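You operate a simulated robot arm through the tools that you are given. There is no shell and no other tool.

The job below is to be done with a simulated robot arm. You get a single attempt, and the scene is never put back.

TASK
Tighten the loose green cover knob, then swap the purple knob in the cover for the grey one.
Fine: The purple knob goes in the fourth sleeve; screw the grey one in tight.
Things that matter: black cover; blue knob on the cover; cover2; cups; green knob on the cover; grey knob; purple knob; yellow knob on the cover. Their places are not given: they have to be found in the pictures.

The check looks at the end state, three seconds after you hand in, the way a careful person would. Anything else that was tipped, shoved, dropped, spilled or broken makes it a failure. A push-on lid holds only when it is set on centred and level and pressed home; a screw cap is set on level and turned clockwise until tight.

THE ROBOT
A 7-joint arm with a two-finger parallel gripper, fixed in place. Base frame: the origin is at the foot of the arm, x ahead of it, y to its left, z up; the work surface is at about z = 0.78. Lengths are in m, angles in degrees, forces in N, time in s.
Its first joint turns from -166.0 to 166.0 degrees. Payload 4.4 kg.
The tool frame sits at the grasp point between the pads (the TCP): z along the fingers, y along the line on which they close. The tips reach 0.023 m beyond it. Largest opening 0.094 m; finger width 0.038, thickness 0.01; the body of the gripper, 0.054 by 0.096 m, starts 0.039 m behind the TCP.
Orientation is told as [roll, pitch, yaw] about the base's x, y, z axes, in that order, counted from this pose: with the fingers straight down and closing along the base's y, the tool's x points along the base's -x, its y along +y and its z along -z.

THE INTERFACE
- The arm moves only by the tool step_arm. Its argument "targets" is a list of rows, each a list of 7 numbers: the gripper command, from -1 (fully open) to 1 (shut), values between in proportion, then the shift along the tool's x, y, z in units of 100 mm (1.0 is 100 mm), then the turn, a rotation vector about the tool's x, y, z in units of 45 degrees (1.0 is 45 degrees). In form: [[jaw, x, y, z, rx, ry, rz], ...]. A call has 1 to 20 rows; each row is the pose to reach, as a shift and turn from the pose commanded when the call began, along the tool's axes at that moment. A call with a number of a shift or a turn outside -1 to 1 is refused whole. Each row takes 0.2 s and may step no farther than 0.05 m and 8.6 degrees from the row before; otherwise, or with a gripper value out of range, the whole call is refused. A pose out of reach is approached as far as the arm can. The call stops where the force on the tool passes 40 N (or 10 N more than at its start, if that is more) or the arm is blocked; 0.2 s more then pass. Each finger travels about 0.072 m/s and halts on what it meets, pressing with about 22 N; the grip force reading is that of the motor and also rises with nothing between the fingers. The clock runs only during rows and for 0.2 s after the last one: add rows that repeat a pose to give the fingers time. The reply holds the time, the measured pose of the TCP, the force on the tool along the base axes, the opening and the grip force, in the units named above and with some noise, with the torque about the TCP (base axes, N m) and any sound that the robot's microphone picked up, and new pictures: "pictures" is both (left out), scene, wrist or none.
- Cameras (640 x 400 px; columns grow to the right, rows downward): "scene" is fixed at [0.2202, 0.6497, 1.4118]; the picture's right is [-0.43, -0.90, 0.00], its down [-0.41, 0.19, -0.89] and it looks along [0.81, -0.38, -0.45] (base axes); focal length 328 px, centre (320, 200). "wrist" rides on the gripper at [0.086, 0.016, -0.074] in the tool frame; the picture's right is [-0.18, 0.98, 0.00], its down [-0.58, -0.11, -0.81] and it looks along [-0.79, -0.15, 0.59] (tool axes); focal length 243 px, centre (320, 200).
- probe_pixels(camera, pixels): for up to 12 pixels [column, row] of the newest picture of that camera ("zoom" is the newest enlarged one), the place [x, y, z] in the base frame of the surface seen there, good to about 0.003 m. It takes no simulated time.
- close_up(camera, box): a new picture of the part [left, top, right, bottom] of that camera's present view, enlarged. It takes no simulated time.
- finish_job(): hands the job in; it is judged then, once.

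Leave the gripper open and the arm clear of the work at the hand-in unless told otherwise.

The tools are called after "Call:" as a command line: name --pt "numbers of a row" for each row, then --argument value for the rest, lists and objects as JSON in quotes. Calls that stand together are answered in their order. step_arm: Moves the arm, as the interface text tells. Its arguments: {"type":"object","properties":{"targets":{"type":"array","items":{"type":"array","items":{"type":"number"}}},"pictures":{"type":"string","enum":["both","scene","wrist","none"]}},"required":["targets"]} The other tools are called the same way: probe_pixels (camera, pixels) gives the place of the surface under pixels of a picture; close_up (camera, box) takes an enlarged picture of a part of a camera's view; finish_job () hands the job in.

At the start:

```text
time: 0.0
eef_pos: [0.59, 0.2972, 1.2016]
tool_rot: [-0.1, 0.0, -0.1]
wrist_force: [-0.6, -0.9, 0.4]
wrist_torque: [0.0, 0.03, 0.0]
grip_width: 0.094
finger_force: 0.1
```

scene: 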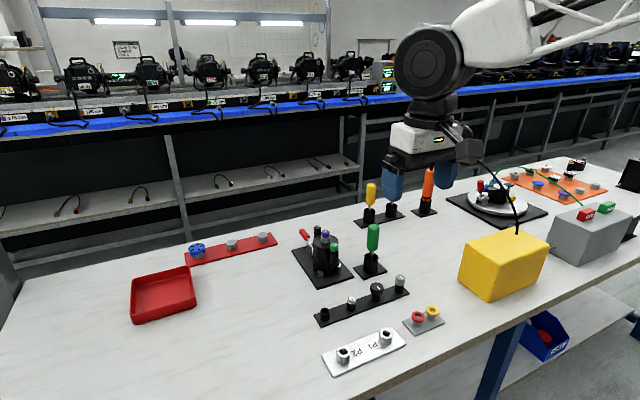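
wrist: 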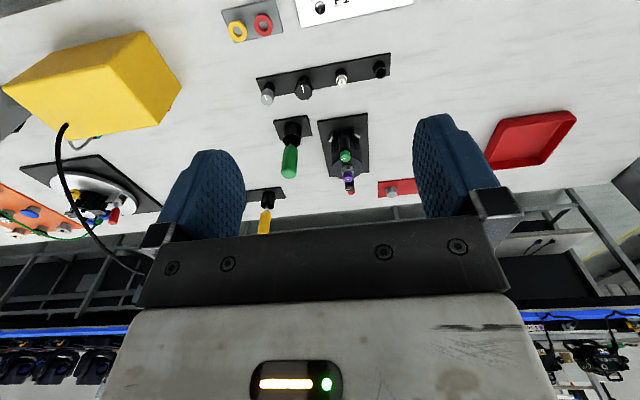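

I see a busy bench: several holders, a dark stack with knobs near (325,255), a plate with knobs at (495,200), and a row of sleeves at (360,303). I'll take enlarged pictures of these.

Call:
close_up --camera "scene" --box '[280, 210, 420, 330]'

Call:
close_up --camera "scene" --box '[440, 150, 620, 260]'

Call:
close_up --camera "wrist" --box '[240, 40, 420, 200]'

Call:
close_up --camera "wrist" --box '[0, 140, 180, 260]'

```text
3.33 times, centred on (350, 270) of scene
```

zoom: 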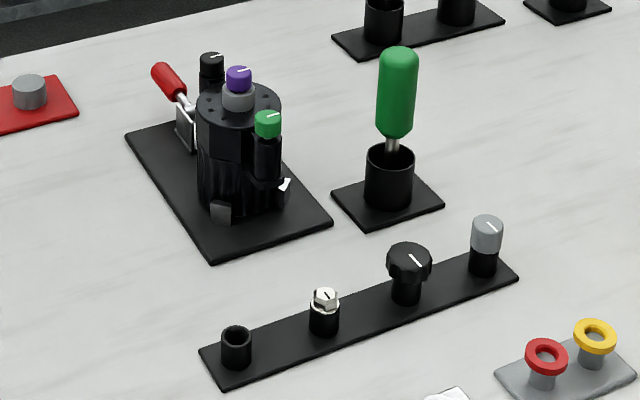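

```text
3.56 times, centred on (530, 205) of scene
```

zoom: 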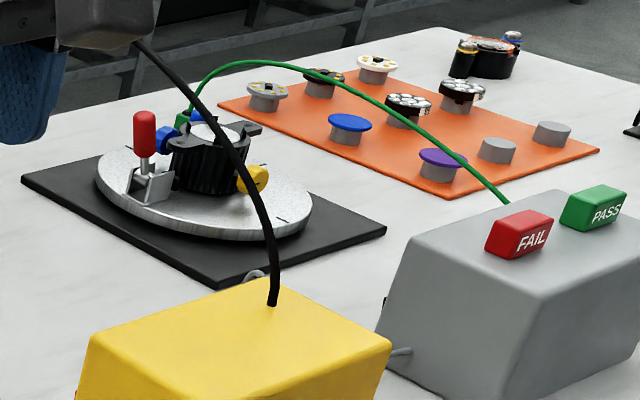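

```text
2.50 times, centred on (330, 120) of wrist
```

zoom: 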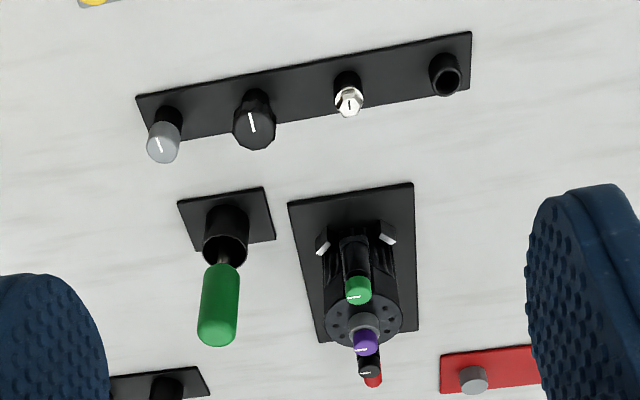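

```text
3.33 times, centred on (90, 200) of wrist
```

zoom: 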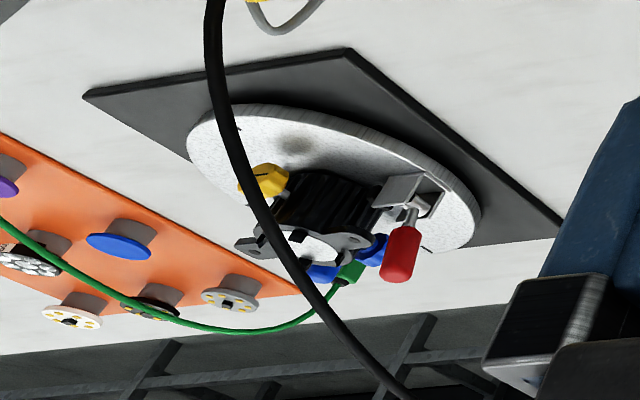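

The black cover seems to be in the clamp at (325,255), with purple in the centre and green in front. A strip of four sleeves (left one empty) holds the grey knob at (400,282). I'll zoom closer and probe.

Call:
close_up --camera "scene" --box '[295, 222, 355, 282]'

Call:
probe_pixels --camera "scene" --pixels '[[325, 234], [334, 246], [317, 227], [400, 277], [377, 288], [351, 300], [325, 309], [373, 240], [330, 241], [306, 232], [326, 316], [344, 280]]'

Call:
close_up --camera "scene" --box '[310, 270, 415, 330]'

```text
6.67 times, centred on (325, 252) of scene
```

zoom: 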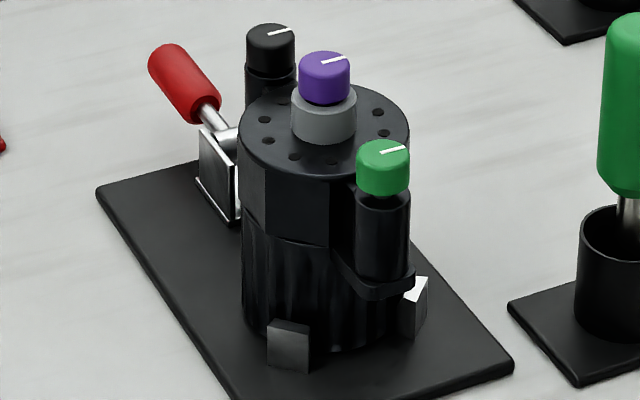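

```text
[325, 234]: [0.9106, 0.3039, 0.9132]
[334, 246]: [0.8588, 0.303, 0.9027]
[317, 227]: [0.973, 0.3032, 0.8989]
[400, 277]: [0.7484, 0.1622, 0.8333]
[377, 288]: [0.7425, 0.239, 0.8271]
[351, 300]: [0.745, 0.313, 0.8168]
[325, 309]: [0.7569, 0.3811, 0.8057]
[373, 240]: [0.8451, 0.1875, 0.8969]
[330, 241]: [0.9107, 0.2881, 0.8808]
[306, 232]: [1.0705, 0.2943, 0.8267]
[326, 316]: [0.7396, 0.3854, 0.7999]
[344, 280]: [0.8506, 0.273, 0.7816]
```

```text
6.10 times, centred on (362, 300) of scene
```

zoom: 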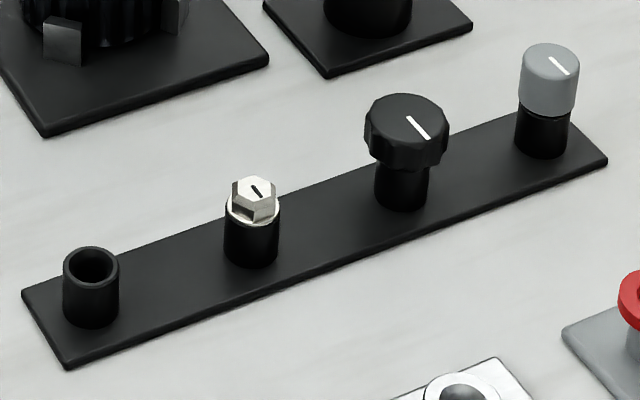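

I need to know the turntable cover as well (blue, yellow, and a green thing there). Let me zoom and probe it.

Call:
close_up --camera "scene" --box '[465, 170, 535, 225]'

Call:
probe_pixels --camera "scene" --pixels '[[480, 186], [487, 188], [511, 200], [498, 198], [491, 184], [500, 186], [520, 213], [493, 182], [487, 184], [460, 290], [540, 240], [580, 250]]'

Call:
close_up --camera "scene" --box '[560, 150, 600, 180]'

Call:
close_up --camera "scene" --box '[120, 220, 290, 330]'

Call:
close_up --camera "scene" --box '[340, 160, 450, 230]'

```text
7.27 times, centred on (500, 198) of scene
```

zoom: 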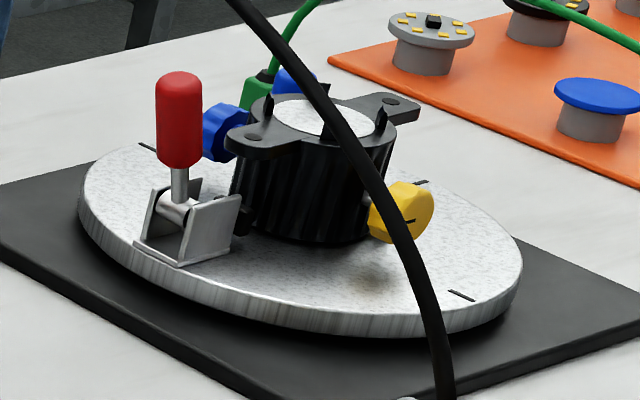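

```text
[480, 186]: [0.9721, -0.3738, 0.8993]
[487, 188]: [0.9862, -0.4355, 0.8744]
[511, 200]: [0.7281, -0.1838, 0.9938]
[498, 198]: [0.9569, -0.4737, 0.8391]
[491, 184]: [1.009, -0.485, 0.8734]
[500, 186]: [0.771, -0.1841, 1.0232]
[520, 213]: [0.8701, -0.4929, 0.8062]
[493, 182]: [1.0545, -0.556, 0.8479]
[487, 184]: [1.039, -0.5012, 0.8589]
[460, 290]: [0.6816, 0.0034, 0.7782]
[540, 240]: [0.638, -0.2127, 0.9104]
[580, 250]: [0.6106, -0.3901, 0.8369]
```

```text
13.33 times, centred on (580, 165) of scene
```

zoom: 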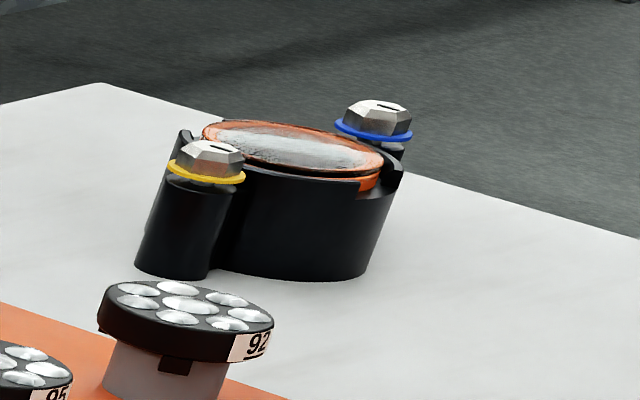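

```text
3.64 times, centred on (205, 275) of scene
```

zoom: 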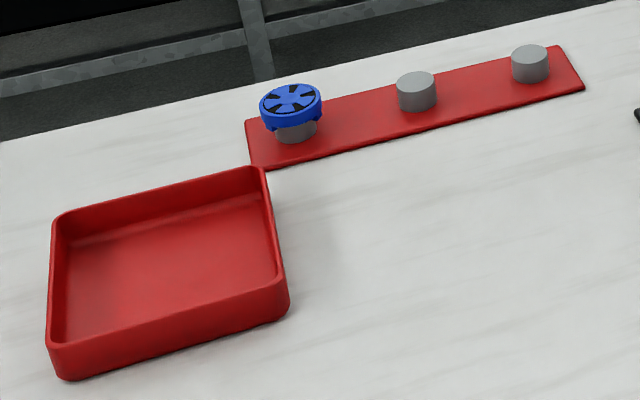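

```text
5.71 times, centred on (395, 195) of scene
```

zoom: 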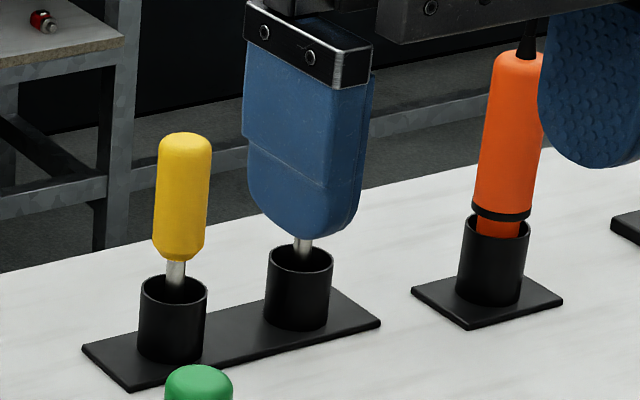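

The bench also has a far cover with blue/yellow ringed screws. I'll move forward and down so the wrist camera looks at the clamped cover from nearer, staying well above everything.

Call:
step_arm --pt "-1 -0.2 0.05 0.25 0 0 0" --pt "-1 -0.4 0.1 0.5 0 0 0" --pt "-1 -0.6 0.15 0.75 0 0 0" --pt "-1 -0.8 0.2 0.95 0 0 0" --pt "-1 -0.8 0.2 0.95 0 0 0" --pictures "both"

```text
time: 1.2
eef_pos: [0.6708, 0.3157, 1.1061]
tool_rot: [0.0, 0.0, -0.1]
wrist_force: [0.4, 0.3, -0.2]
wrist_torque: [0.02, -0.03, 0.01]
grip_width: 0.0938
finger_force: 0.1
```

scene: 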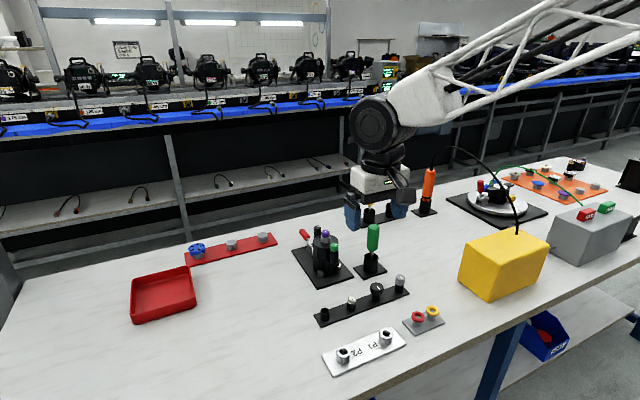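
wrist: 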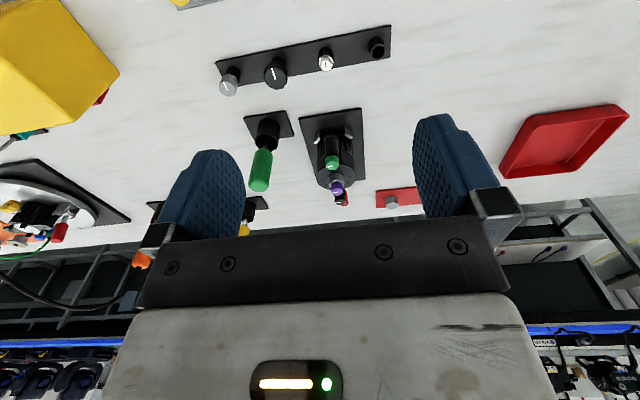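

The clamped cover is at (335,165) in the wrist view, upside down. Zooming in.

Call:
close_up --camera "wrist" --box '[290, 100, 390, 220]'

Call:
close_up --camera "wrist" --box '[0, 150, 160, 270]'

```text
3.33 times, centred on (340, 160) of wrist
```

zoom: 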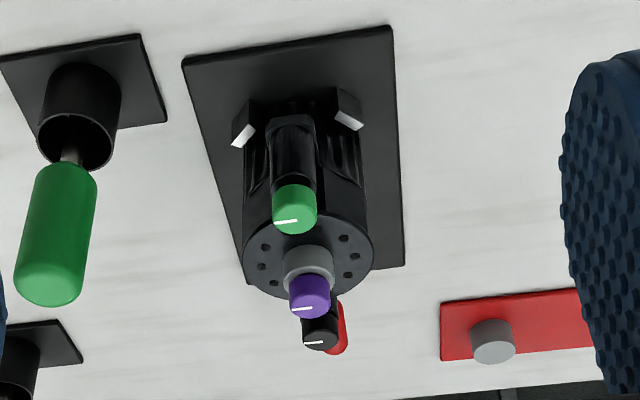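

```text
3.33 times, centred on (80, 210) of wrist
```

zoom: 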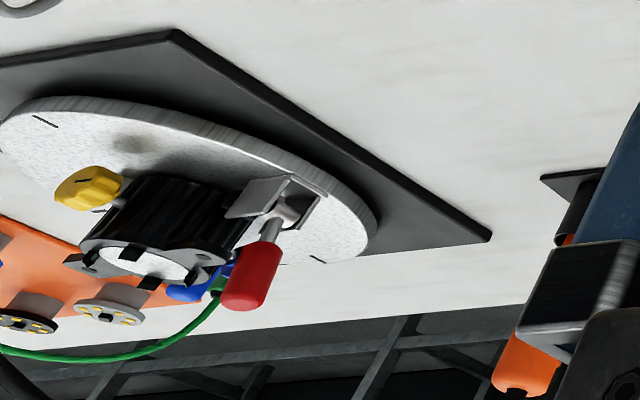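

Green, purple and (rear) black knobs are on the clamped cover; green sits on the front pod. I'll probe precise points on it from a tighter enlargement.

Call:
close_up --camera "wrist" --box '[310, 140, 360, 210]'

```text
5.71 times, centred on (335, 175) of wrist
```

zoom: 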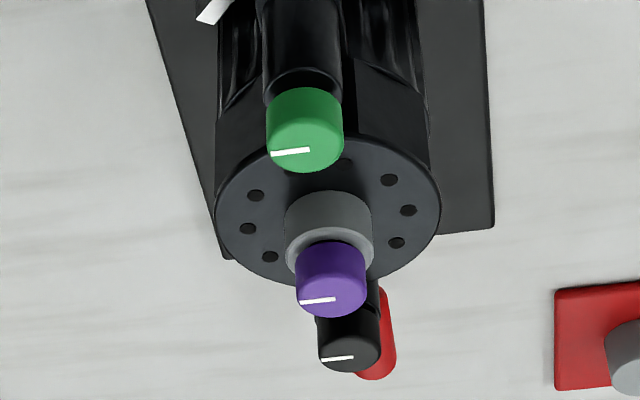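

Call:
probe_pixels --camera "zoom" --pixels '[[305, 155], [270, 150], [340, 150], [305, 169], [335, 300], [300, 295], [364, 295], [352, 358], [222, 200], [438, 215], [304, 60], [300, 82]]'

Call:
probe_pixels --camera "wrist" --pixels '[[229, 86], [275, 73], [326, 63], [377, 47]]'

```text
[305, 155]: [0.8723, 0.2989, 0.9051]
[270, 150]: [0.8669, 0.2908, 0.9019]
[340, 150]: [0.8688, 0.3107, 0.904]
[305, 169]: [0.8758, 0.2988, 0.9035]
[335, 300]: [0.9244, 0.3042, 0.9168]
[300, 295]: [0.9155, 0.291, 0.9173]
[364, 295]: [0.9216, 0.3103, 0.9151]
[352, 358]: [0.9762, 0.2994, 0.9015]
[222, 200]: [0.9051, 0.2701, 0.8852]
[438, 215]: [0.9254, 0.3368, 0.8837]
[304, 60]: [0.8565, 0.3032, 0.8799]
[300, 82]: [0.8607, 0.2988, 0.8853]
```

```text
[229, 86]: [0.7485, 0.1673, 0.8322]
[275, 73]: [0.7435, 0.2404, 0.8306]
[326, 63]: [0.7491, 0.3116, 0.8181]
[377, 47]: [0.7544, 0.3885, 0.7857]
```

Green knob centre is about (0.868, 0.301), top 0.904; cover top 0.884; purple top 0.917. I'll move above the green knob, staying above 0.97 m for now.

Call:
step_arm --pt "-1 -0.25 -0.03 0.1 0 0 0" --pt "-1 -0.5 -0.07 0.2 0 0 0" --pt "-1 -0.75 -0.1 0.3 0 0 0" --pt "-1 -1.0 -0.14 0.4 0 0 0" --pt "-1 -1.0 -0.14 0.4 0 0 0" --pictures "none"

Call:
step_arm --pt "-1 -0.25 0 0.2 0 0 0" --pt "-1 -0.5 0 0.4 0 0 0" --pt "-1 -0.75 0 0.6 0 0 0" --pt "-1 -0.95 0 0.85 0 0 0" --pt "-1 -0.95 0 0.85 0 0 0" --pictures "both"

```text
time: 2.4
eef_pos: [0.7698, 0.3025, 1.0648]
tool_rot: [-0.1, 0.0, 0.0]
wrist_force: [-0.1, -0.4, -0.1]
wrist_torque: [0.0, 0.02, -0.01]
grip_width: 0.0942
finger_force: 0.0
```

```text
time: 3.6
eef_pos: [0.8646, 0.3024, 0.9797]
tool_rot: [-0.1, 0.1, 0.0]
wrist_force: [-0.3, -0.6, 1.4]
wrist_torque: [0.01, 0.04, -0.01]
grip_width: 0.094
finger_force: 0.0
```

scene: 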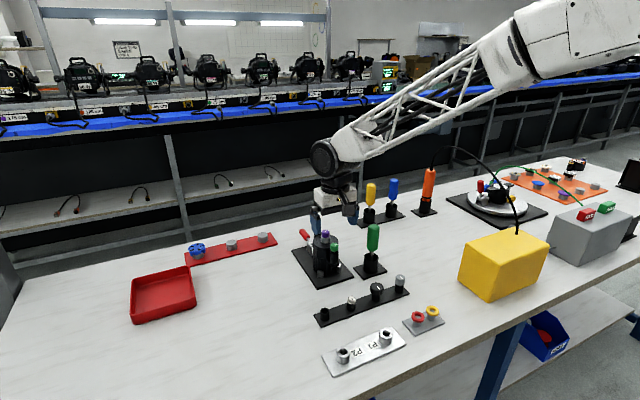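
wrist: 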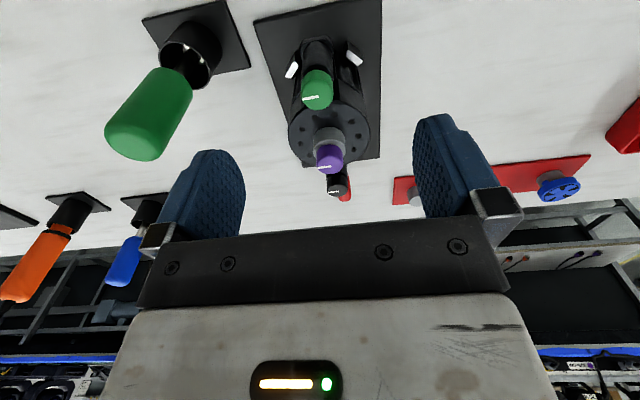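

The green knob is now at about (316,90) in the wrist view. I'll enlarge and probe.

Call:
close_up --camera "wrist" --box '[280, 30, 380, 210]'

Call:
probe_pixels --camera "wrist" --pixels '[[317, 100], [303, 96], [332, 96], [317, 106], [316, 72], [330, 164], [318, 162], [342, 162], [330, 170], [328, 146], [339, 190], [320, 60]]'

```text
2.22 times, centred on (330, 120) of wrist
```

zoom: 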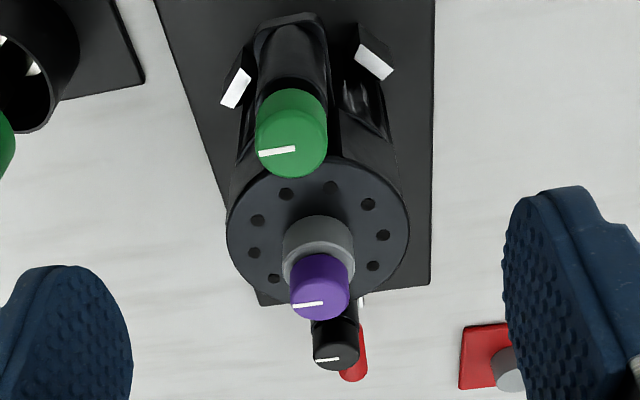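

```text
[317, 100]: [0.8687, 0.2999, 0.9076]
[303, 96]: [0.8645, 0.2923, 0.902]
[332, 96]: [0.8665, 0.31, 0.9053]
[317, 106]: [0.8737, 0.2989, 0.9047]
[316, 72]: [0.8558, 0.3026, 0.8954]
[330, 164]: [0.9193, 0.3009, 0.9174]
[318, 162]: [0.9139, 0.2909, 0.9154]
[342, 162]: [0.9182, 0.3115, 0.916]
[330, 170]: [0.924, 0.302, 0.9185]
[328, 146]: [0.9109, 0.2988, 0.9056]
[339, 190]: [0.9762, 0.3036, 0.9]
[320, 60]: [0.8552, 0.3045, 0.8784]
```

Green centre ≈ (0.865, 0.301), purple ≈ (0.916, 0.302), so about 50 mm apart. I'll pre-turn the gripper counter-clockwise 36°, half close the jaws, and go down to z≈0.925 to check the alignment.

Call:
step_arm --pt "-0.1 0 -0.014 0 0 0 -0.16" --pt "-0.1 0 -0.014 0 0 0 -0.32" --pt "-0.1 0 -0.014 0 0 0 -0.48" --pt "-0.1 0 -0.014 0.1 0 0 -0.64" --pt "-0.1 0 -0.014 0.25 0 0 -0.8" --pt "-0.1 0 -0.014 0.4 0 0 -0.8" --pt "-0.1 0 -0.014 0.5 0 0 -0.8" --pt "-0.1 0 -0.014 0.5 0 0 -0.8" --pictures "both"

```text
time: 5.4
eef_pos: [0.8658, 0.3, 0.9296]
tool_rot: [-0.1, 0.0, 36.0]
wrist_force: [0.0, -0.9, 0.1]
wrist_torque: [0.01, 0.04, 0.02]
grip_width: 0.0516
finger_force: 0.1
```

scene: 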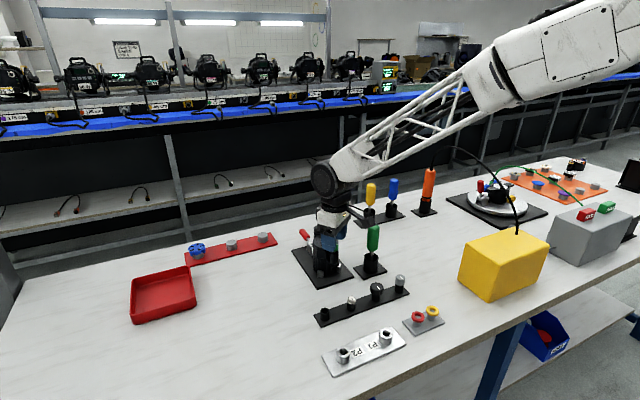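
wrist: 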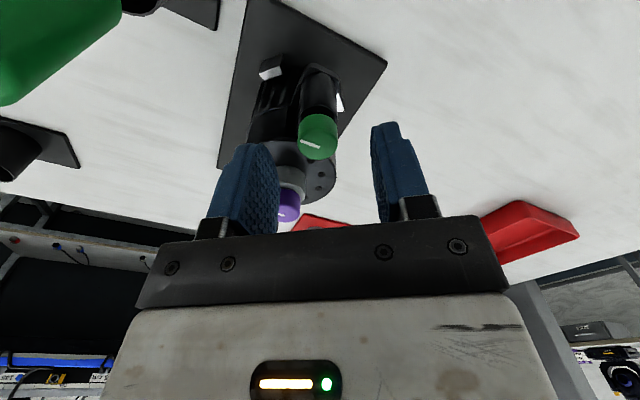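

The green knob's top is at about (318,148), where I expect it (320,145) for a centred grip. I'll go down 18 mm and close.

Call:
step_arm --pt "-0.1 0 0 0.1 0 0 0" --pt "-0.1 0 0 0.18 0 0 0" --pt "0.3 0 0 0.18 0 0 0" --pt "1 0 0 0.18 0 0 0" --pt "1 0 0 0.18 0 0 0" --pt "1 0 0 0.18 0 0 0" --pictures "wrist"

```text
time: 6.8
eef_pos: [0.8656, 0.3011, 0.9122]
tool_rot: [0.0, 0.0, 36.0]
wrist_force: [12.8, -14.2, -0.2]
wrist_torque: [-0.3, -0.22, 0.01]
grip_width: 0.0208
finger_force: 22.2
```

wrist: 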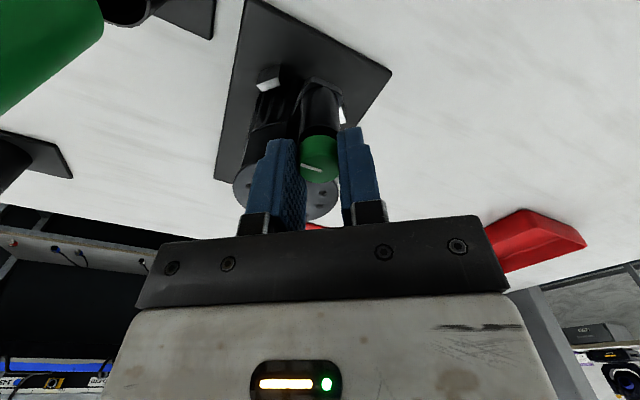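

Grip is on (20.8 mm) but there is a ~19 N sideways load along the closing axis, so I'm about a millimetre off centre. I'll shift 1 mm along tool −y and read the force.

Call:
step_arm --pt "1 0 -0.01 0 0 0 0" --pt "1 0 -0.01 0 0 0 0" --pictures "none"

```text
time: 7.4
eef_pos: [0.8649, 0.3018, 0.9112]
tool_rot: [0.1, 0.0, 36.0]
wrist_force: [6.2, -6.7, 0.4]
wrist_torque: [-0.11, -0.14, -0.02]
grip_width: 0.0209
finger_force: 22.3
```

That halved the load; another 0.9 mm the same way.

Call:
step_arm --pt "1 0 -0.009 0 0 0 0" --pt "1 0 -0.009 0 0 0 0" --pictures "none"

```text
time: 8.0
eef_pos: [0.8658, 0.3001, 0.9114]
tool_rot: [0.1, 0.0, 35.9]
wrist_force: [-6.1, -0.3, 0.6]
wrist_torque: [-0.05, 0.37, 0.0]
grip_width: 0.0205
finger_force: 22.1
```

Sideways load is now small. Now I turn clockwise 40° and watch the torque.

Call:
step_arm --pt "1 0 0 0 0 0 0.15" --pt "1 0 0 0 0 0 0.3" --pt "1 0 0 0 0 0 0.45" --pt "1 0 0 0 0 0 0.6" --pt "1 0 0 0 0 0 0.75" --pt "1 0 0 0 0 0 0.9" --pt "1 0 0 0 0 0 0.9" --pictures "wrist"

```text
time: 9.6
eef_pos: [0.8667, 0.3003, 0.9123]
tool_rot: [0.0, 0.0, -4.6]
wrist_force: [1.3, -2.5, -9.4]
wrist_torque: [-0.05, 0.0, 0.0]
grip_width: 0.0206
finger_force: 21.9
```

wrist: 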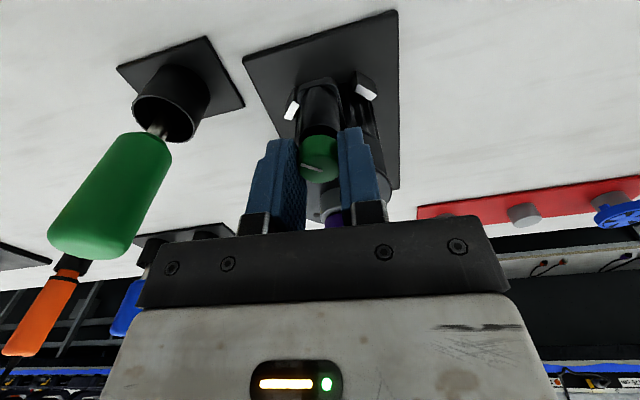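

The knob turns with the fingers, and the −9 N shows it is drawing downward. I continue another 40°, following down about 1.5 mm.

Call:
step_arm --pt "1 0 0 0.008 0 0 0.15" --pt "1 0 0 0.01 0 0 0.3" --pt "1 0 0 0.012 0 0 0.45" --pt "1 0 0 0.014 0 0 0.6" --pt "1 0 0 0.016 0 0 0.75" --pt "1 0 0 0.018 0 0 0.9" --pt "1 0 0 0.018 0 0 0.9" --pictures "wrist"

```text
time: 11.2
eef_pos: [0.8663, 0.2999, 0.9108]
tool_rot: [0.1, 0.0, -45.0]
wrist_force: [-7.9, -16.2, 3.9]
wrist_torque: [-0.47, -0.06, 0.02]
grip_width: 0.0206
finger_force: 22.1
```

wrist: 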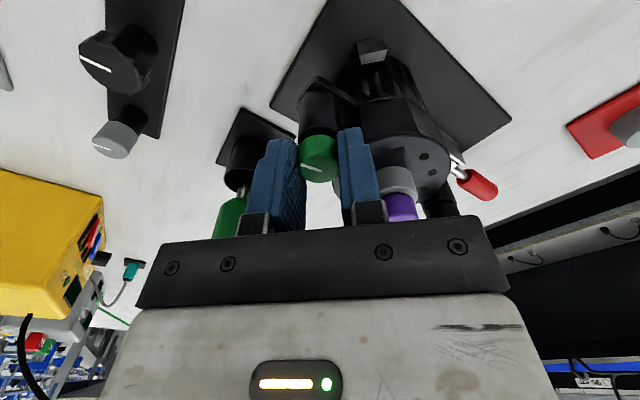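

At yaw −45 the load is again along the closing axis (my centre estimate was off ~1.7 mm). I release with a small opening, correct, rise 30 mm and rotate back for a second stroke.

Call:
step_arm --pt "0.3 0 -0.017 0 0 0 0" --pt "0.3 0 -0.017 0 0 0 0" --pt "0.3 0 -0.017 -0.15 0 0 0" --pt "0.3 0 -0.017 -0.35 0 0 0" --pt "0.1 0 -0.017 -0.35 0 0 -0.16" --pt "0.1 0 -0.017 -0.35 0 0 -0.33" --pt "0.1 0 -0.017 -0.35 0 0 -0.5" --pt "0.1 0 -0.017 -0.35 0 0 -0.67" --pt "0.1 0 -0.017 -0.35 0 0 -0.83" --pt "0.1 0 -0.017 -0.35 0 0 -1.0" --pt "0.1 0 -0.017 -0.35 0 0 -1.0" --pictures "wrist"

```text
time: 13.6
eef_pos: [0.8651, 0.2988, 0.9459]
tool_rot: [0.0, 0.0, 0.0]
wrist_force: [-0.5, -0.1, -0.8]
wrist_torque: [0.0, 0.02, 0.04]
grip_width: 0.0425
finger_force: 0.1
```

wrist: 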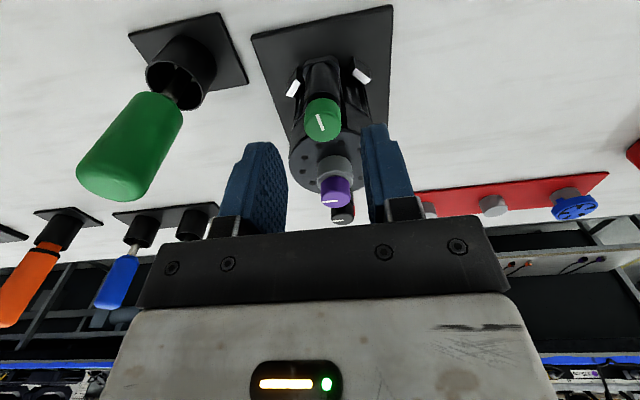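

The green mark has turned ~80°. I'll check the green's and black's top heights.

Call:
probe_pixels --camera "wrist" --pixels '[[318, 130], [328, 130], [323, 134], [323, 136], [346, 218], [342, 217], [335, 195], [332, 201], [340, 201], [310, 160], [348, 172]]'

Call:
close_up --camera "wrist" --box '[280, 50, 380, 230]'

```text
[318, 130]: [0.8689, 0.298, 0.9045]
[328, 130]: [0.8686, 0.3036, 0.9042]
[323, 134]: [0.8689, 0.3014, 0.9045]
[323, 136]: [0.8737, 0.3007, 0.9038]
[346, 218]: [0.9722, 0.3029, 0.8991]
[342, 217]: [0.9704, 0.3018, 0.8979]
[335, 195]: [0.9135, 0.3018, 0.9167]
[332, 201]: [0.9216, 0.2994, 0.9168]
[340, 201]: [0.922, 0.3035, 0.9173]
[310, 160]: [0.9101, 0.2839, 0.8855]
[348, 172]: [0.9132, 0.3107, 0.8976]
```

```text
2.22 times, centred on (330, 140) of wrist
```

zoom: 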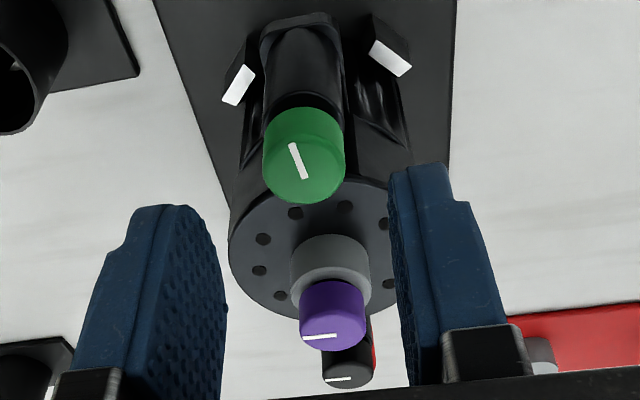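

Green's centre is a bit to +y of the TCP by the picture. I shift 1 mm in +y, rotate back to +40°, descend and grip again.

Call:
step_arm --pt "0.1 0 0.01 0 0 0 -0.15" --pt "0.1 0 0.01 0 0 0 -0.3" --pt "0.1 0 0.01 0 0 0 -0.45" --pt "0.1 0 0.01 0 0 0 -0.6" --pt "0.1 0 0.01 0 0 0 -0.75" --pt "0.1 0 0.01 0.1 0 0 -0.89" --pt "0.1 0 0.01 0.25 0 0 -0.89" --pt "0.1 0 0.01 0.345 0 0 -0.89" --pt "0.5 0 0.01 0.345 0 0 -0.89" --pt "1 0 0.01 0.345 0 0 -0.89" --pt "1 0 0.01 0.345 0 0 -0.89" --pt "1 0 0.01 0.345 0 0 -0.89" --pictures "wrist"

```text
time: 16.2
eef_pos: [0.8653, 0.3002, 0.9123]
tool_rot: [0.0, 0.0, 39.9]
wrist_force: [11.8, -10.9, -1.3]
wrist_torque: [-0.37, -0.33, -0.03]
grip_width: 0.0205
finger_force: 22.5
```

wrist: 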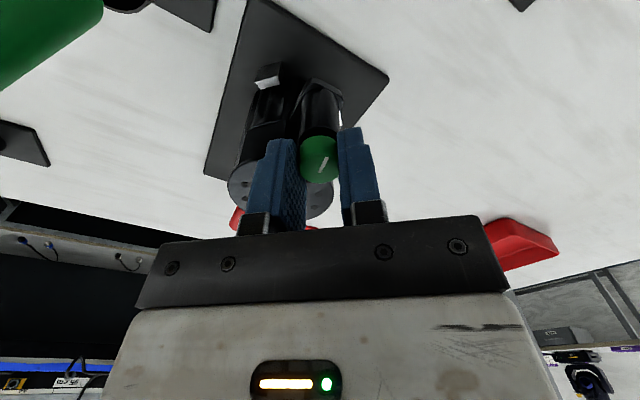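

Again a sideways load of 16 N along tool −y; I'll shift by 1.3 mm and read it.

Call:
step_arm --pt "1 0.005 -0.013 0 0 0 0" --pt "1 0.005 -0.013 0 0 0 0" --pictures "none"

```text
time: 16.8
eef_pos: [0.8654, 0.3007, 0.9115]
tool_rot: [0.0, 0.0, 40.1]
wrist_force: [1.8, 0.3, 1.2]
wrist_torque: [0.02, -0.22, -0.02]
grip_width: 0.0203
finger_force: 21.9
```

Balanced now. Second clockwise stroke, 40°, following down slightly.

Call:
step_arm --pt "1 0 0 0.002 0 0 0.15" --pt "1 0 0 0.004 0 0 0.3" --pt "1 0 0 0.006 0 0 0.45" --pt "1 0 0 0.008 0 0 0.6" --pt "1 0 0 0.01 0 0 0.75" --pt "1 0 0 0.012 0 0 0.9" --pt "1 0 0 0.012 0 0 0.9" --pictures "none"

```text
time: 18.4
eef_pos: [0.8662, 0.3003, 0.9106]
tool_rot: [0.0, -0.2, -0.6]
wrist_force: [-2.0, 20.1, 14.7]
wrist_torque: [0.43, 0.08, 0.02]
grip_width: 0.0207
finger_force: 22.0
```

The load is now +20 N in y and +15 N up: I followed down too far and drifted off-centre. I correct: +1.8 mm in y, up 1 mm.

Call:
step_arm --pt "1 0 0.009 -0.006 0 0 0" --pt "1 0 0.018 -0.012 0 0 0" --pt "1 0 0.018 -0.012 0 0 0" --pictures "wrist"

```text
time: 19.2
eef_pos: [0.8656, 0.2997, 0.9093]
tool_rot: [0.0, 0.1, -0.6]
wrist_force: [-2.3, -0.5, 6.1]
wrist_torque: [-0.04, 0.0, -0.02]
grip_width: 0.0208
finger_force: 21.8
```

wrist: 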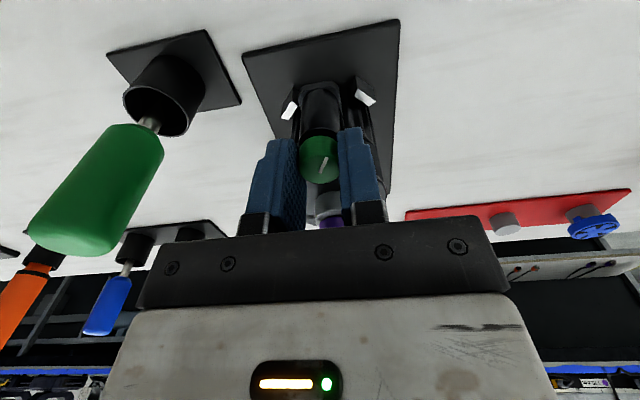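

Load is small again, and the mark still moves with the fingers. Continue 40° clockwise, not following down.

Call:
step_arm --pt "1 0 0 0 0 0 0.15" --pt "1 0 0 0 0 0 0.3" --pt "1 0 0 0 0 0 0.45" --pt "1 0 0 0 0 0 0.6" --pt "1 0 0 0 0 0 0.75" --pt "1 0 0 0 0 0 0.9" --pt "1 0 0 0 0 0 0.9" --pictures "wrist"

```text
time: 20.8
eef_pos: [0.8664, 0.3002, 0.9098]
tool_rot: [0.0, 0.0, -41.0]
wrist_force: [8.1, -8.1, -2.1]
wrist_torque: [-0.15, -0.17, 0.01]
grip_width: 0.0206
finger_force: 22.0
```

wrist: 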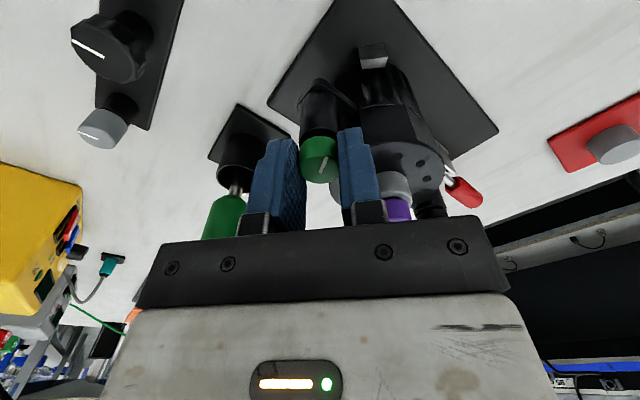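

Still turning freely (total ~161°). Continue another 42°; closed fingers clear the purple socket at any angle.

Call:
step_arm --pt "1 0 0 0 0 0 0.16" --pt "1 0 0 0 0 0 0.32" --pt "1 0 0 0 0 0 0.48" --pt "1 0 0 0 0 0 0.64" --pt "1 0 0 0 0 0 0.8" --pt "1 0 0 0 0 0 0.95" --pt "1 0 0 0 0 0 0.95" --pictures "wrist"

```text
time: 22.4
eef_pos: [0.8652, 0.3014, 0.9114]
tool_rot: [0.0, 0.0, -83.8]
wrist_force: [8.2, 1.1, -5.0]
wrist_torque: [0.21, -0.1, 0.01]
grip_width: 0.0206
finger_force: 22.0
```

wrist: 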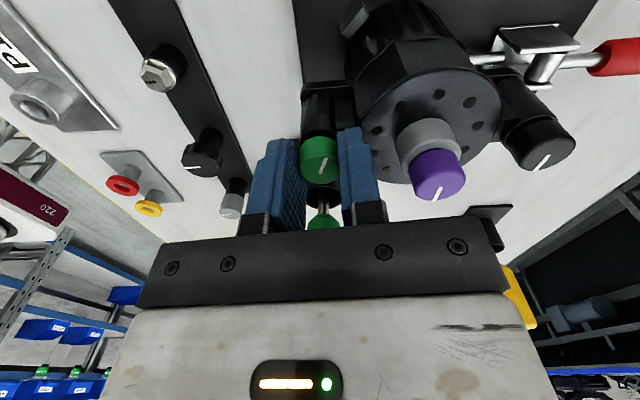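

Total ~204°, still no resistance. Continue another 43° if the joint allows.

Call:
step_arm --pt "1 0 0 0 0 0 0.16" --pt "1 0 0 0 0 0 0.32" --pt "1 0 0 0 0 0 0.48" --pt "1 0 0 0 0 0 0.64" --pt "1 0 0 0 0 0 0.8" --pt "1 0 0 0 0 0 0.95" --pt "1 0 0 0 0 0 0.95" --pictures "wrist"

```text
time: 24.0
eef_pos: [0.8666, 0.3006, 0.9098]
tool_rot: [0.0, 0.0, -126.4]
wrist_force: [20.6, -1.2, -13.6]
wrist_torque: [-0.06, -0.26, -0.02]
grip_width: 0.0208
finger_force: 21.9
```

wrist: 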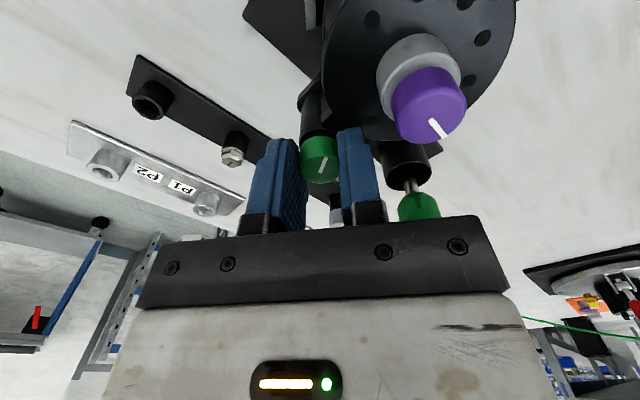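

Total ~247°; the knob is pulling down (−14 N) and there's +20 N in x. I follow down 1 mm and shift +1.5 mm x.

Call:
step_arm --pt "1 0.009 0.012 0.01 0 0 0" --pt "1 0.009 0.012 0.01 0 0 0" --pictures "none"

```text
time: 24.6
eef_pos: [0.866, 0.3004, 0.909]
tool_rot: [0.0, 0.0, -126.5]
wrist_force: [-7.0, -10.5, 1.8]
wrist_torque: [-0.55, 0.43, 0.0]
grip_width: 0.0207
finger_force: 22.7
```

Vertical load is relieved. Continue another 40° clockwise.

Call:
step_arm --pt "1 0 0 0 0 0 0.16" --pt "1 0 0 0 0 0 0.32" --pt "1 0 0 0 0 0 0.48" --pt "1 0 0 0 0 0 0.64" --pt "1 0 0 0 0 0 0.8" --pt "1 0 0 0 0 0 0.9" --pt "1 0 0 0 0 0 0.9" --pictures "wrist"

```text
time: 25.7
eef_pos: [0.8683, 0.3004, 0.923]
tool_rot: [-0.4, 0.4, -152.7]
wrist_force: [-4.2, 8.6, 3.0]
wrist_torque: [0.36, -0.18, 0.01]
grip_width: 0.0206
finger_force: 21.5
out of reach, approached as far as the arm can: row 4, 5
stopped in row 5: the force on the tool passed its limit at 64 N (the readings are from after the stop); the commanded pose is now the measured one
```

wrist: 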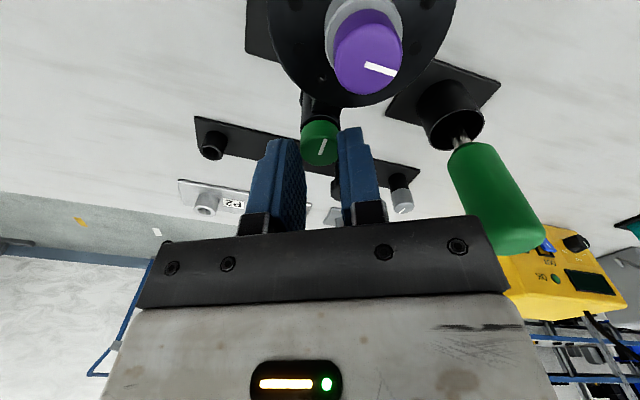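

The arm ran out of wrist range near −150° and slipped up along the knob. I'll open a little, rise, and start rotating back.

Call:
step_arm --pt "0.3 0 0 0 0 0 0" --pt "0.3 0 0 0 0 0 0" --pt "0.3 0 0 -0.15 0 0 0" --pt "0.3 0 0 -0.3 0 0 0" --pt "0.3 0 0 -0.35 0 0 -0.16" --pt "0.3 0 0 -0.35 0 0 -0.33" --pt "0.3 0 0 -0.35 0 0 -0.5" --pt "0.3 0 0 -0.35 0 0 -0.67" --pt "0.3 0 0 -0.35 0 0 -0.83" --pt "0.3 0 0 -0.35 0 0 -1.0" --pt "0.3 0 0 -0.35 0 0 -1.0" --pictures "wrist"

```text
time: 28.1
eef_pos: [0.8678, 0.2978, 0.9573]
tool_rot: [0.0, 0.5, -107.6]
wrist_force: [-0.3, 0.7, -0.2]
wrist_torque: [-0.02, -0.02, 0.03]
grip_width: 0.0332
finger_force: 0.2
```

wrist: 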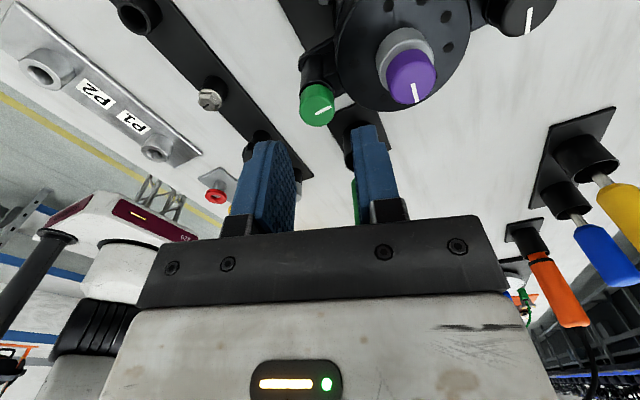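

I continue rotating back toward yaw 0 to inspect the green knob.

Call:
step_arm --pt "0.3 0 0 0 0 0 -0.17" --pt "0.3 0 0 0 0 0 -0.34" --pt "0.3 0 0 0 0 0 -0.51" --pt "0.3 0 0 0 0 0 -0.68" --pt "0.3 0 0 0 0 0 -0.84" --pt "0.3 0 0 0 0 0 -1.0" --pt "0.3 0 0 0 0 0 -1.0" --pictures "none"

Call:
step_arm --pt "0.3 0 0 0 0 0 -0.17" --pt "0.3 0 0 0 0 0 -0.34" --pt "0.3 0 0 0 0 0 -0.51" --pt "0.3 0 0 0 0 0 -0.68" --pt "0.3 0 0 0 0 0 -0.84" --pt "0.3 0 0 0 0 0 -1.0" --pt "0.3 0 0 0 0 0 -1.0" --pictures "wrist"

```text
time: 29.7
eef_pos: [0.8679, 0.3001, 0.9565]
tool_rot: [0.3, 0.3, -62.6]
wrist_force: [0.5, 0.9, 0.2]
wrist_torque: [0.0, -0.02, -0.02]
grip_width: 0.033
finger_force: 0.0
```

```text
time: 31.3
eef_pos: [0.8669, 0.3009, 0.9579]
tool_rot: [0.5, 0.0, -17.5]
wrist_force: [-0.2, -0.3, 0.4]
wrist_torque: [0.01, 0.01, 0.02]
grip_width: 0.0329
finger_force: 0.2
```

wrist: 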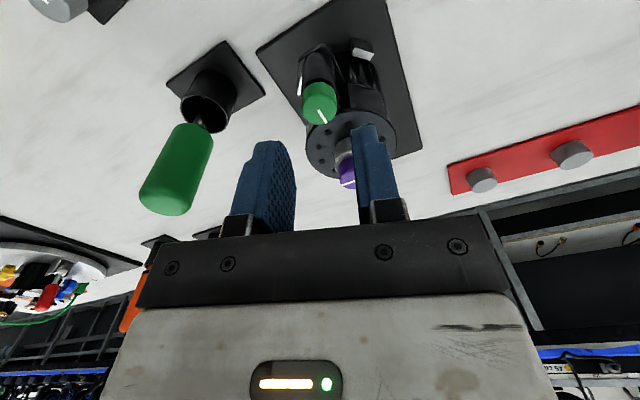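

I'll zoom in and probe the green knob's top and its pod gap.

Call:
close_up --camera "wrist" --box '[290, 40, 370, 140]'

Call:
probe_pixels --camera "wrist" --pixels '[[314, 116], [326, 114], [320, 112], [321, 120], [316, 90], [308, 114], [332, 110]]'

Call:
close_up --camera "scene" --box '[295, 222, 355, 282]'

```text
4.00 times, centred on (330, 90) of wrist
```

zoom: 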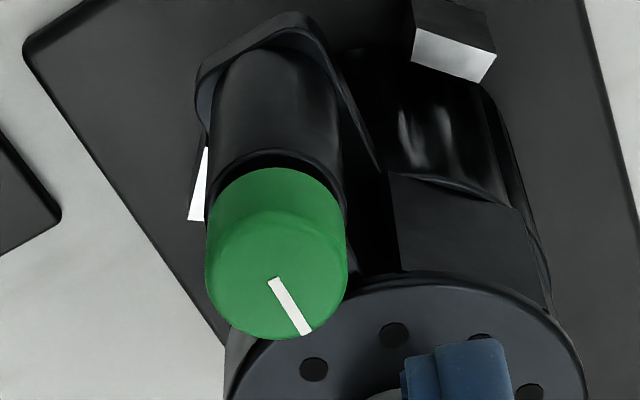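

```text
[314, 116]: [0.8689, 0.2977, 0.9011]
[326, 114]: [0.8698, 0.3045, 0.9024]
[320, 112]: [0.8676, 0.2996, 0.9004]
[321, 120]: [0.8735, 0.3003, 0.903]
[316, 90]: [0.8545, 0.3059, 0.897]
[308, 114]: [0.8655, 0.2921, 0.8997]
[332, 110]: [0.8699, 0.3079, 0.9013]
```

```text
6.67 times, centred on (325, 252) of scene
```

zoom: 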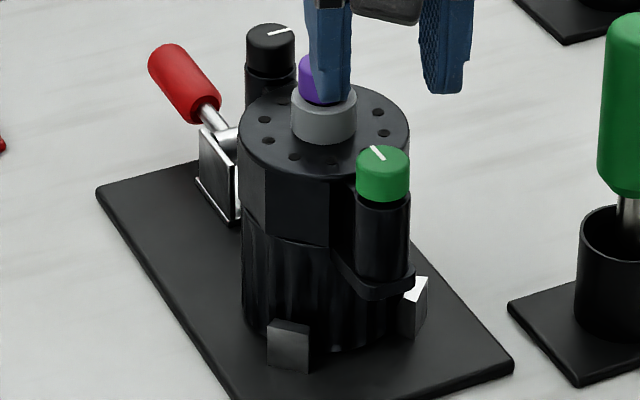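

Top is now 0.9015 (was 0.9045; the tight black one is 0.899), so it is about two-thirds home. I level the tool (0.5° tilt), recentre, then rotate back further for one longer stroke.

Call:
step_arm --pt "0.3 0.009 -0.009 0 0.011 0 0" --pt "0.3 0.009 -0.009 0 0.011 0 0" --pictures "none"

Call:
step_arm --pt "0.3 0 0 0 0 0 -0.17" --pt "0.3 0 0 0 0 0 -0.34" --pt "0.3 0 0 0 0 0 -0.51" --pt "0.3 0 0 0 0 0 -0.68" --pt "0.3 0 0 0 0 0 -0.84" --pt "0.3 0 0 0 0 0 -1.0" --pt "0.3 0 0 0 0 0 -1.0" --pictures "none"

Call:
step_arm --pt "0.3 0 0 0 0 0 -0.17" --pt "0.3 0 0 0 0 0 -0.34" --pt "0.3 0 0 0 0 0 -0.51" --pt "0.3 0 0 0 0 0 -0.68" --pt "0.3 0 0 0 0 0 -0.84" --pt "0.3 0 0 0 0 0 -1.0" --pt "0.3 0 0 0 0 0 -1.0" --pictures "wrist"

```text
time: 31.9
eef_pos: [0.8668, 0.2994, 0.9578]
tool_rot: [0.1, 0.0, -17.5]
wrist_force: [0.3, -0.6, 0.1]
wrist_torque: [-0.02, 0.01, -0.03]
grip_width: 0.0332
finger_force: 0.0
```

```text
time: 33.5
eef_pos: [0.8665, 0.2985, 0.9587]
tool_rot: [0.1, -0.1, 27.4]
wrist_force: [0.4, 0.2, -0.2]
wrist_torque: [-0.01, 0.0, 0.03]
grip_width: 0.0328
finger_force: 0.0
```

```text
time: 35.1
eef_pos: [0.8653, 0.2985, 0.9584]
tool_rot: [0.0, 0.0, 72.5]
wrist_force: [-0.3, -0.6, -0.2]
wrist_torque: [-0.02, 0.04, 0.01]
grip_width: 0.0328
finger_force: 0.1
```

wrist: 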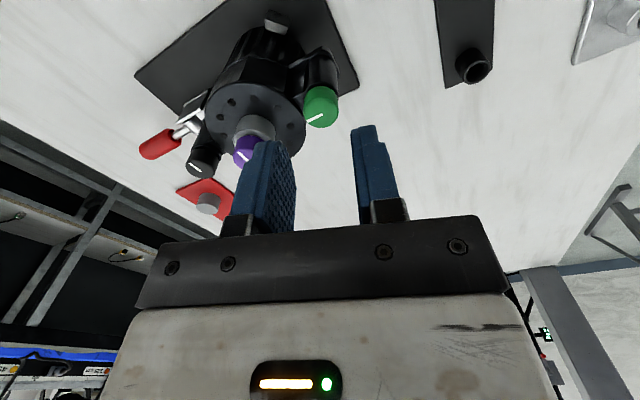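

Alignment looks right (knob top at (321,112), expected (320,111)). Rotate another 27° and go down to grip.

Call:
step_arm --pt "0.3 0 0 0 0 0 -0.15" --pt "0.3 0 0 0 0 0 -0.3" --pt "0.3 0 0 0 0 0 -0.45" --pt "0.3 0 0 0.1 0 0 -0.6" --pt "0.3 0 0 0.25 0 0 -0.6" --pt "0.3 0 0 0.4 0 0 -0.6" --pt "0.3 0 0 0.49 0 0 -0.6" --pt "1 0 0 0.49 0 0 -0.6" --pt "1 0 0 0.49 0 0 -0.6" --pt "1 0 0 0.49 0 0 -0.6" --pictures "wrist"

```text
time: 37.3
eef_pos: [0.8661, 0.2982, 0.9087]
tool_rot: [0.0, 0.0, 99.5]
wrist_force: [23.3, 1.5, -8.2]
wrist_torque: [-0.02, -0.36, 0.0]
grip_width: 0.0209
finger_force: 21.7
```

wrist: 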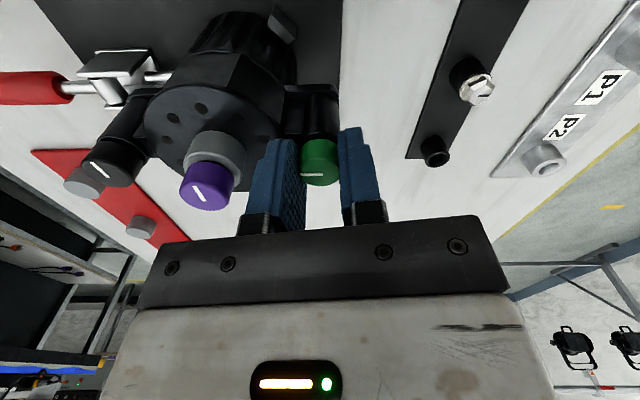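

+23 N in x: shift about 2 mm along +x (tool −y).

Call:
step_arm --pt "1 0 -0.01 0.003 0 0 0" --pt "1 0 -0.02 0.003 0 0 0" --pt "1 0 -0.02 0.003 0 0 0" --pictures "none"

```text
time: 38.1
eef_pos: [0.8671, 0.2996, 0.9078]
tool_rot: [0.2, 0.0, 99.3]
wrist_force: [-27.6, -4.6, 7.9]
wrist_torque: [-0.13, 0.5, 0.03]
grip_width: 0.0208
finger_force: 22.2
```

Overshot (stiffness ~25 N/mm). Back 1 mm, and slightly up.

Call:
step_arm --pt "1 0 0.01 -0.003 0 0 0" --pt "1 0 0.01 -0.003 0 0 0" --pictures "none"

```text
time: 38.7
eef_pos: [0.8665, 0.2982, 0.9082]
tool_rot: [0.1, 0.0, 99.4]
wrist_force: [-20.4, -4.0, -1.0]
wrist_torque: [-0.07, 0.31, 0.04]
grip_width: 0.0208
finger_force: 21.6
```

Still −20 N; another 0.7 mm back.

Call:
step_arm --pt "1 0 0.007 0 0 0 0" --pt "1 0 0.007 0 0 0 0" --pictures "none"

```text
time: 39.3
eef_pos: [0.8651, 0.2974, 0.9092]
tool_rot: [0.0, -0.1, 99.4]
wrist_force: [-0.7, -0.6, -5.2]
wrist_torque: [-0.03, -0.02, 0.04]
grip_width: 0.0207
finger_force: 22.2
```

Balanced. Clockwise 45°.

Call:
step_arm --pt "1 0 0 0.0 0 0 0.17" --pt "1 0 0 0.0 0 0 0.34" --pt "1 0 0 0.0 0 0 0.51" --pt "1 0 0 0.0 0 0 0.68" --pt "1 0 0 0.0 0 0 0.84" --pt "1 0 0 0.0 0 0 1.0" --pt "1 0 0 0.0 0 0 1.0" --pictures "none"

```text
time: 40.9
eef_pos: [0.8655, 0.3, 0.9081]
tool_rot: [0.1, 0.1, 54.3]
wrist_force: [-20.7, 4.8, -4.3]
wrist_torque: [0.11, 0.32, 0.03]
grip_width: 0.0205
finger_force: 22.0
```

Shift +0.9 mm along tool y to relieve 20 N while continuing 45°.

Call:
step_arm --pt "1 0 0.009 0.0 0 0 0" --pt "1 0 0.009 0.0 0 0 0.17" --pt "1 0 0.009 0.0 0 0 0.34" --pt "1 0 0.009 0.0 0 0 0.51" --pt "1 0 0.009 0.0 0 0 0.68" --pt "1 0 0.009 0.0 0 0 0.84" --pt "1 0 0.009 0.0 0 0 1.0" --pt "1 0 0.009 0.0 0 0 1.0" --pictures "wrist"

```text
time: 42.7
eef_pos: [0.8653, 0.2985, 0.9082]
tool_rot: [0.0, 0.0, 9.3]
wrist_force: [-7.8, 10.1, -12.0]
wrist_torque: [0.18, 0.06, 0.12]
grip_width: 0.0206
finger_force: 21.6
```

wrist: 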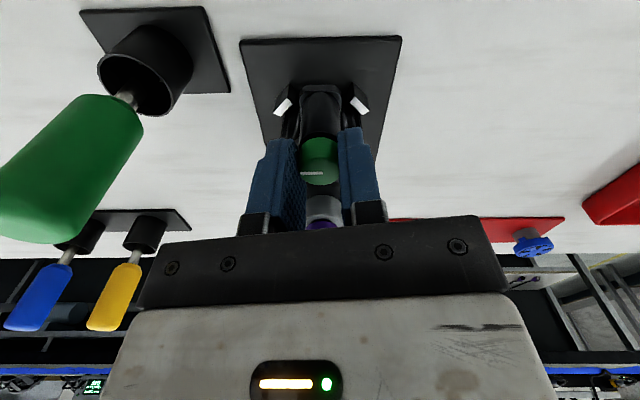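

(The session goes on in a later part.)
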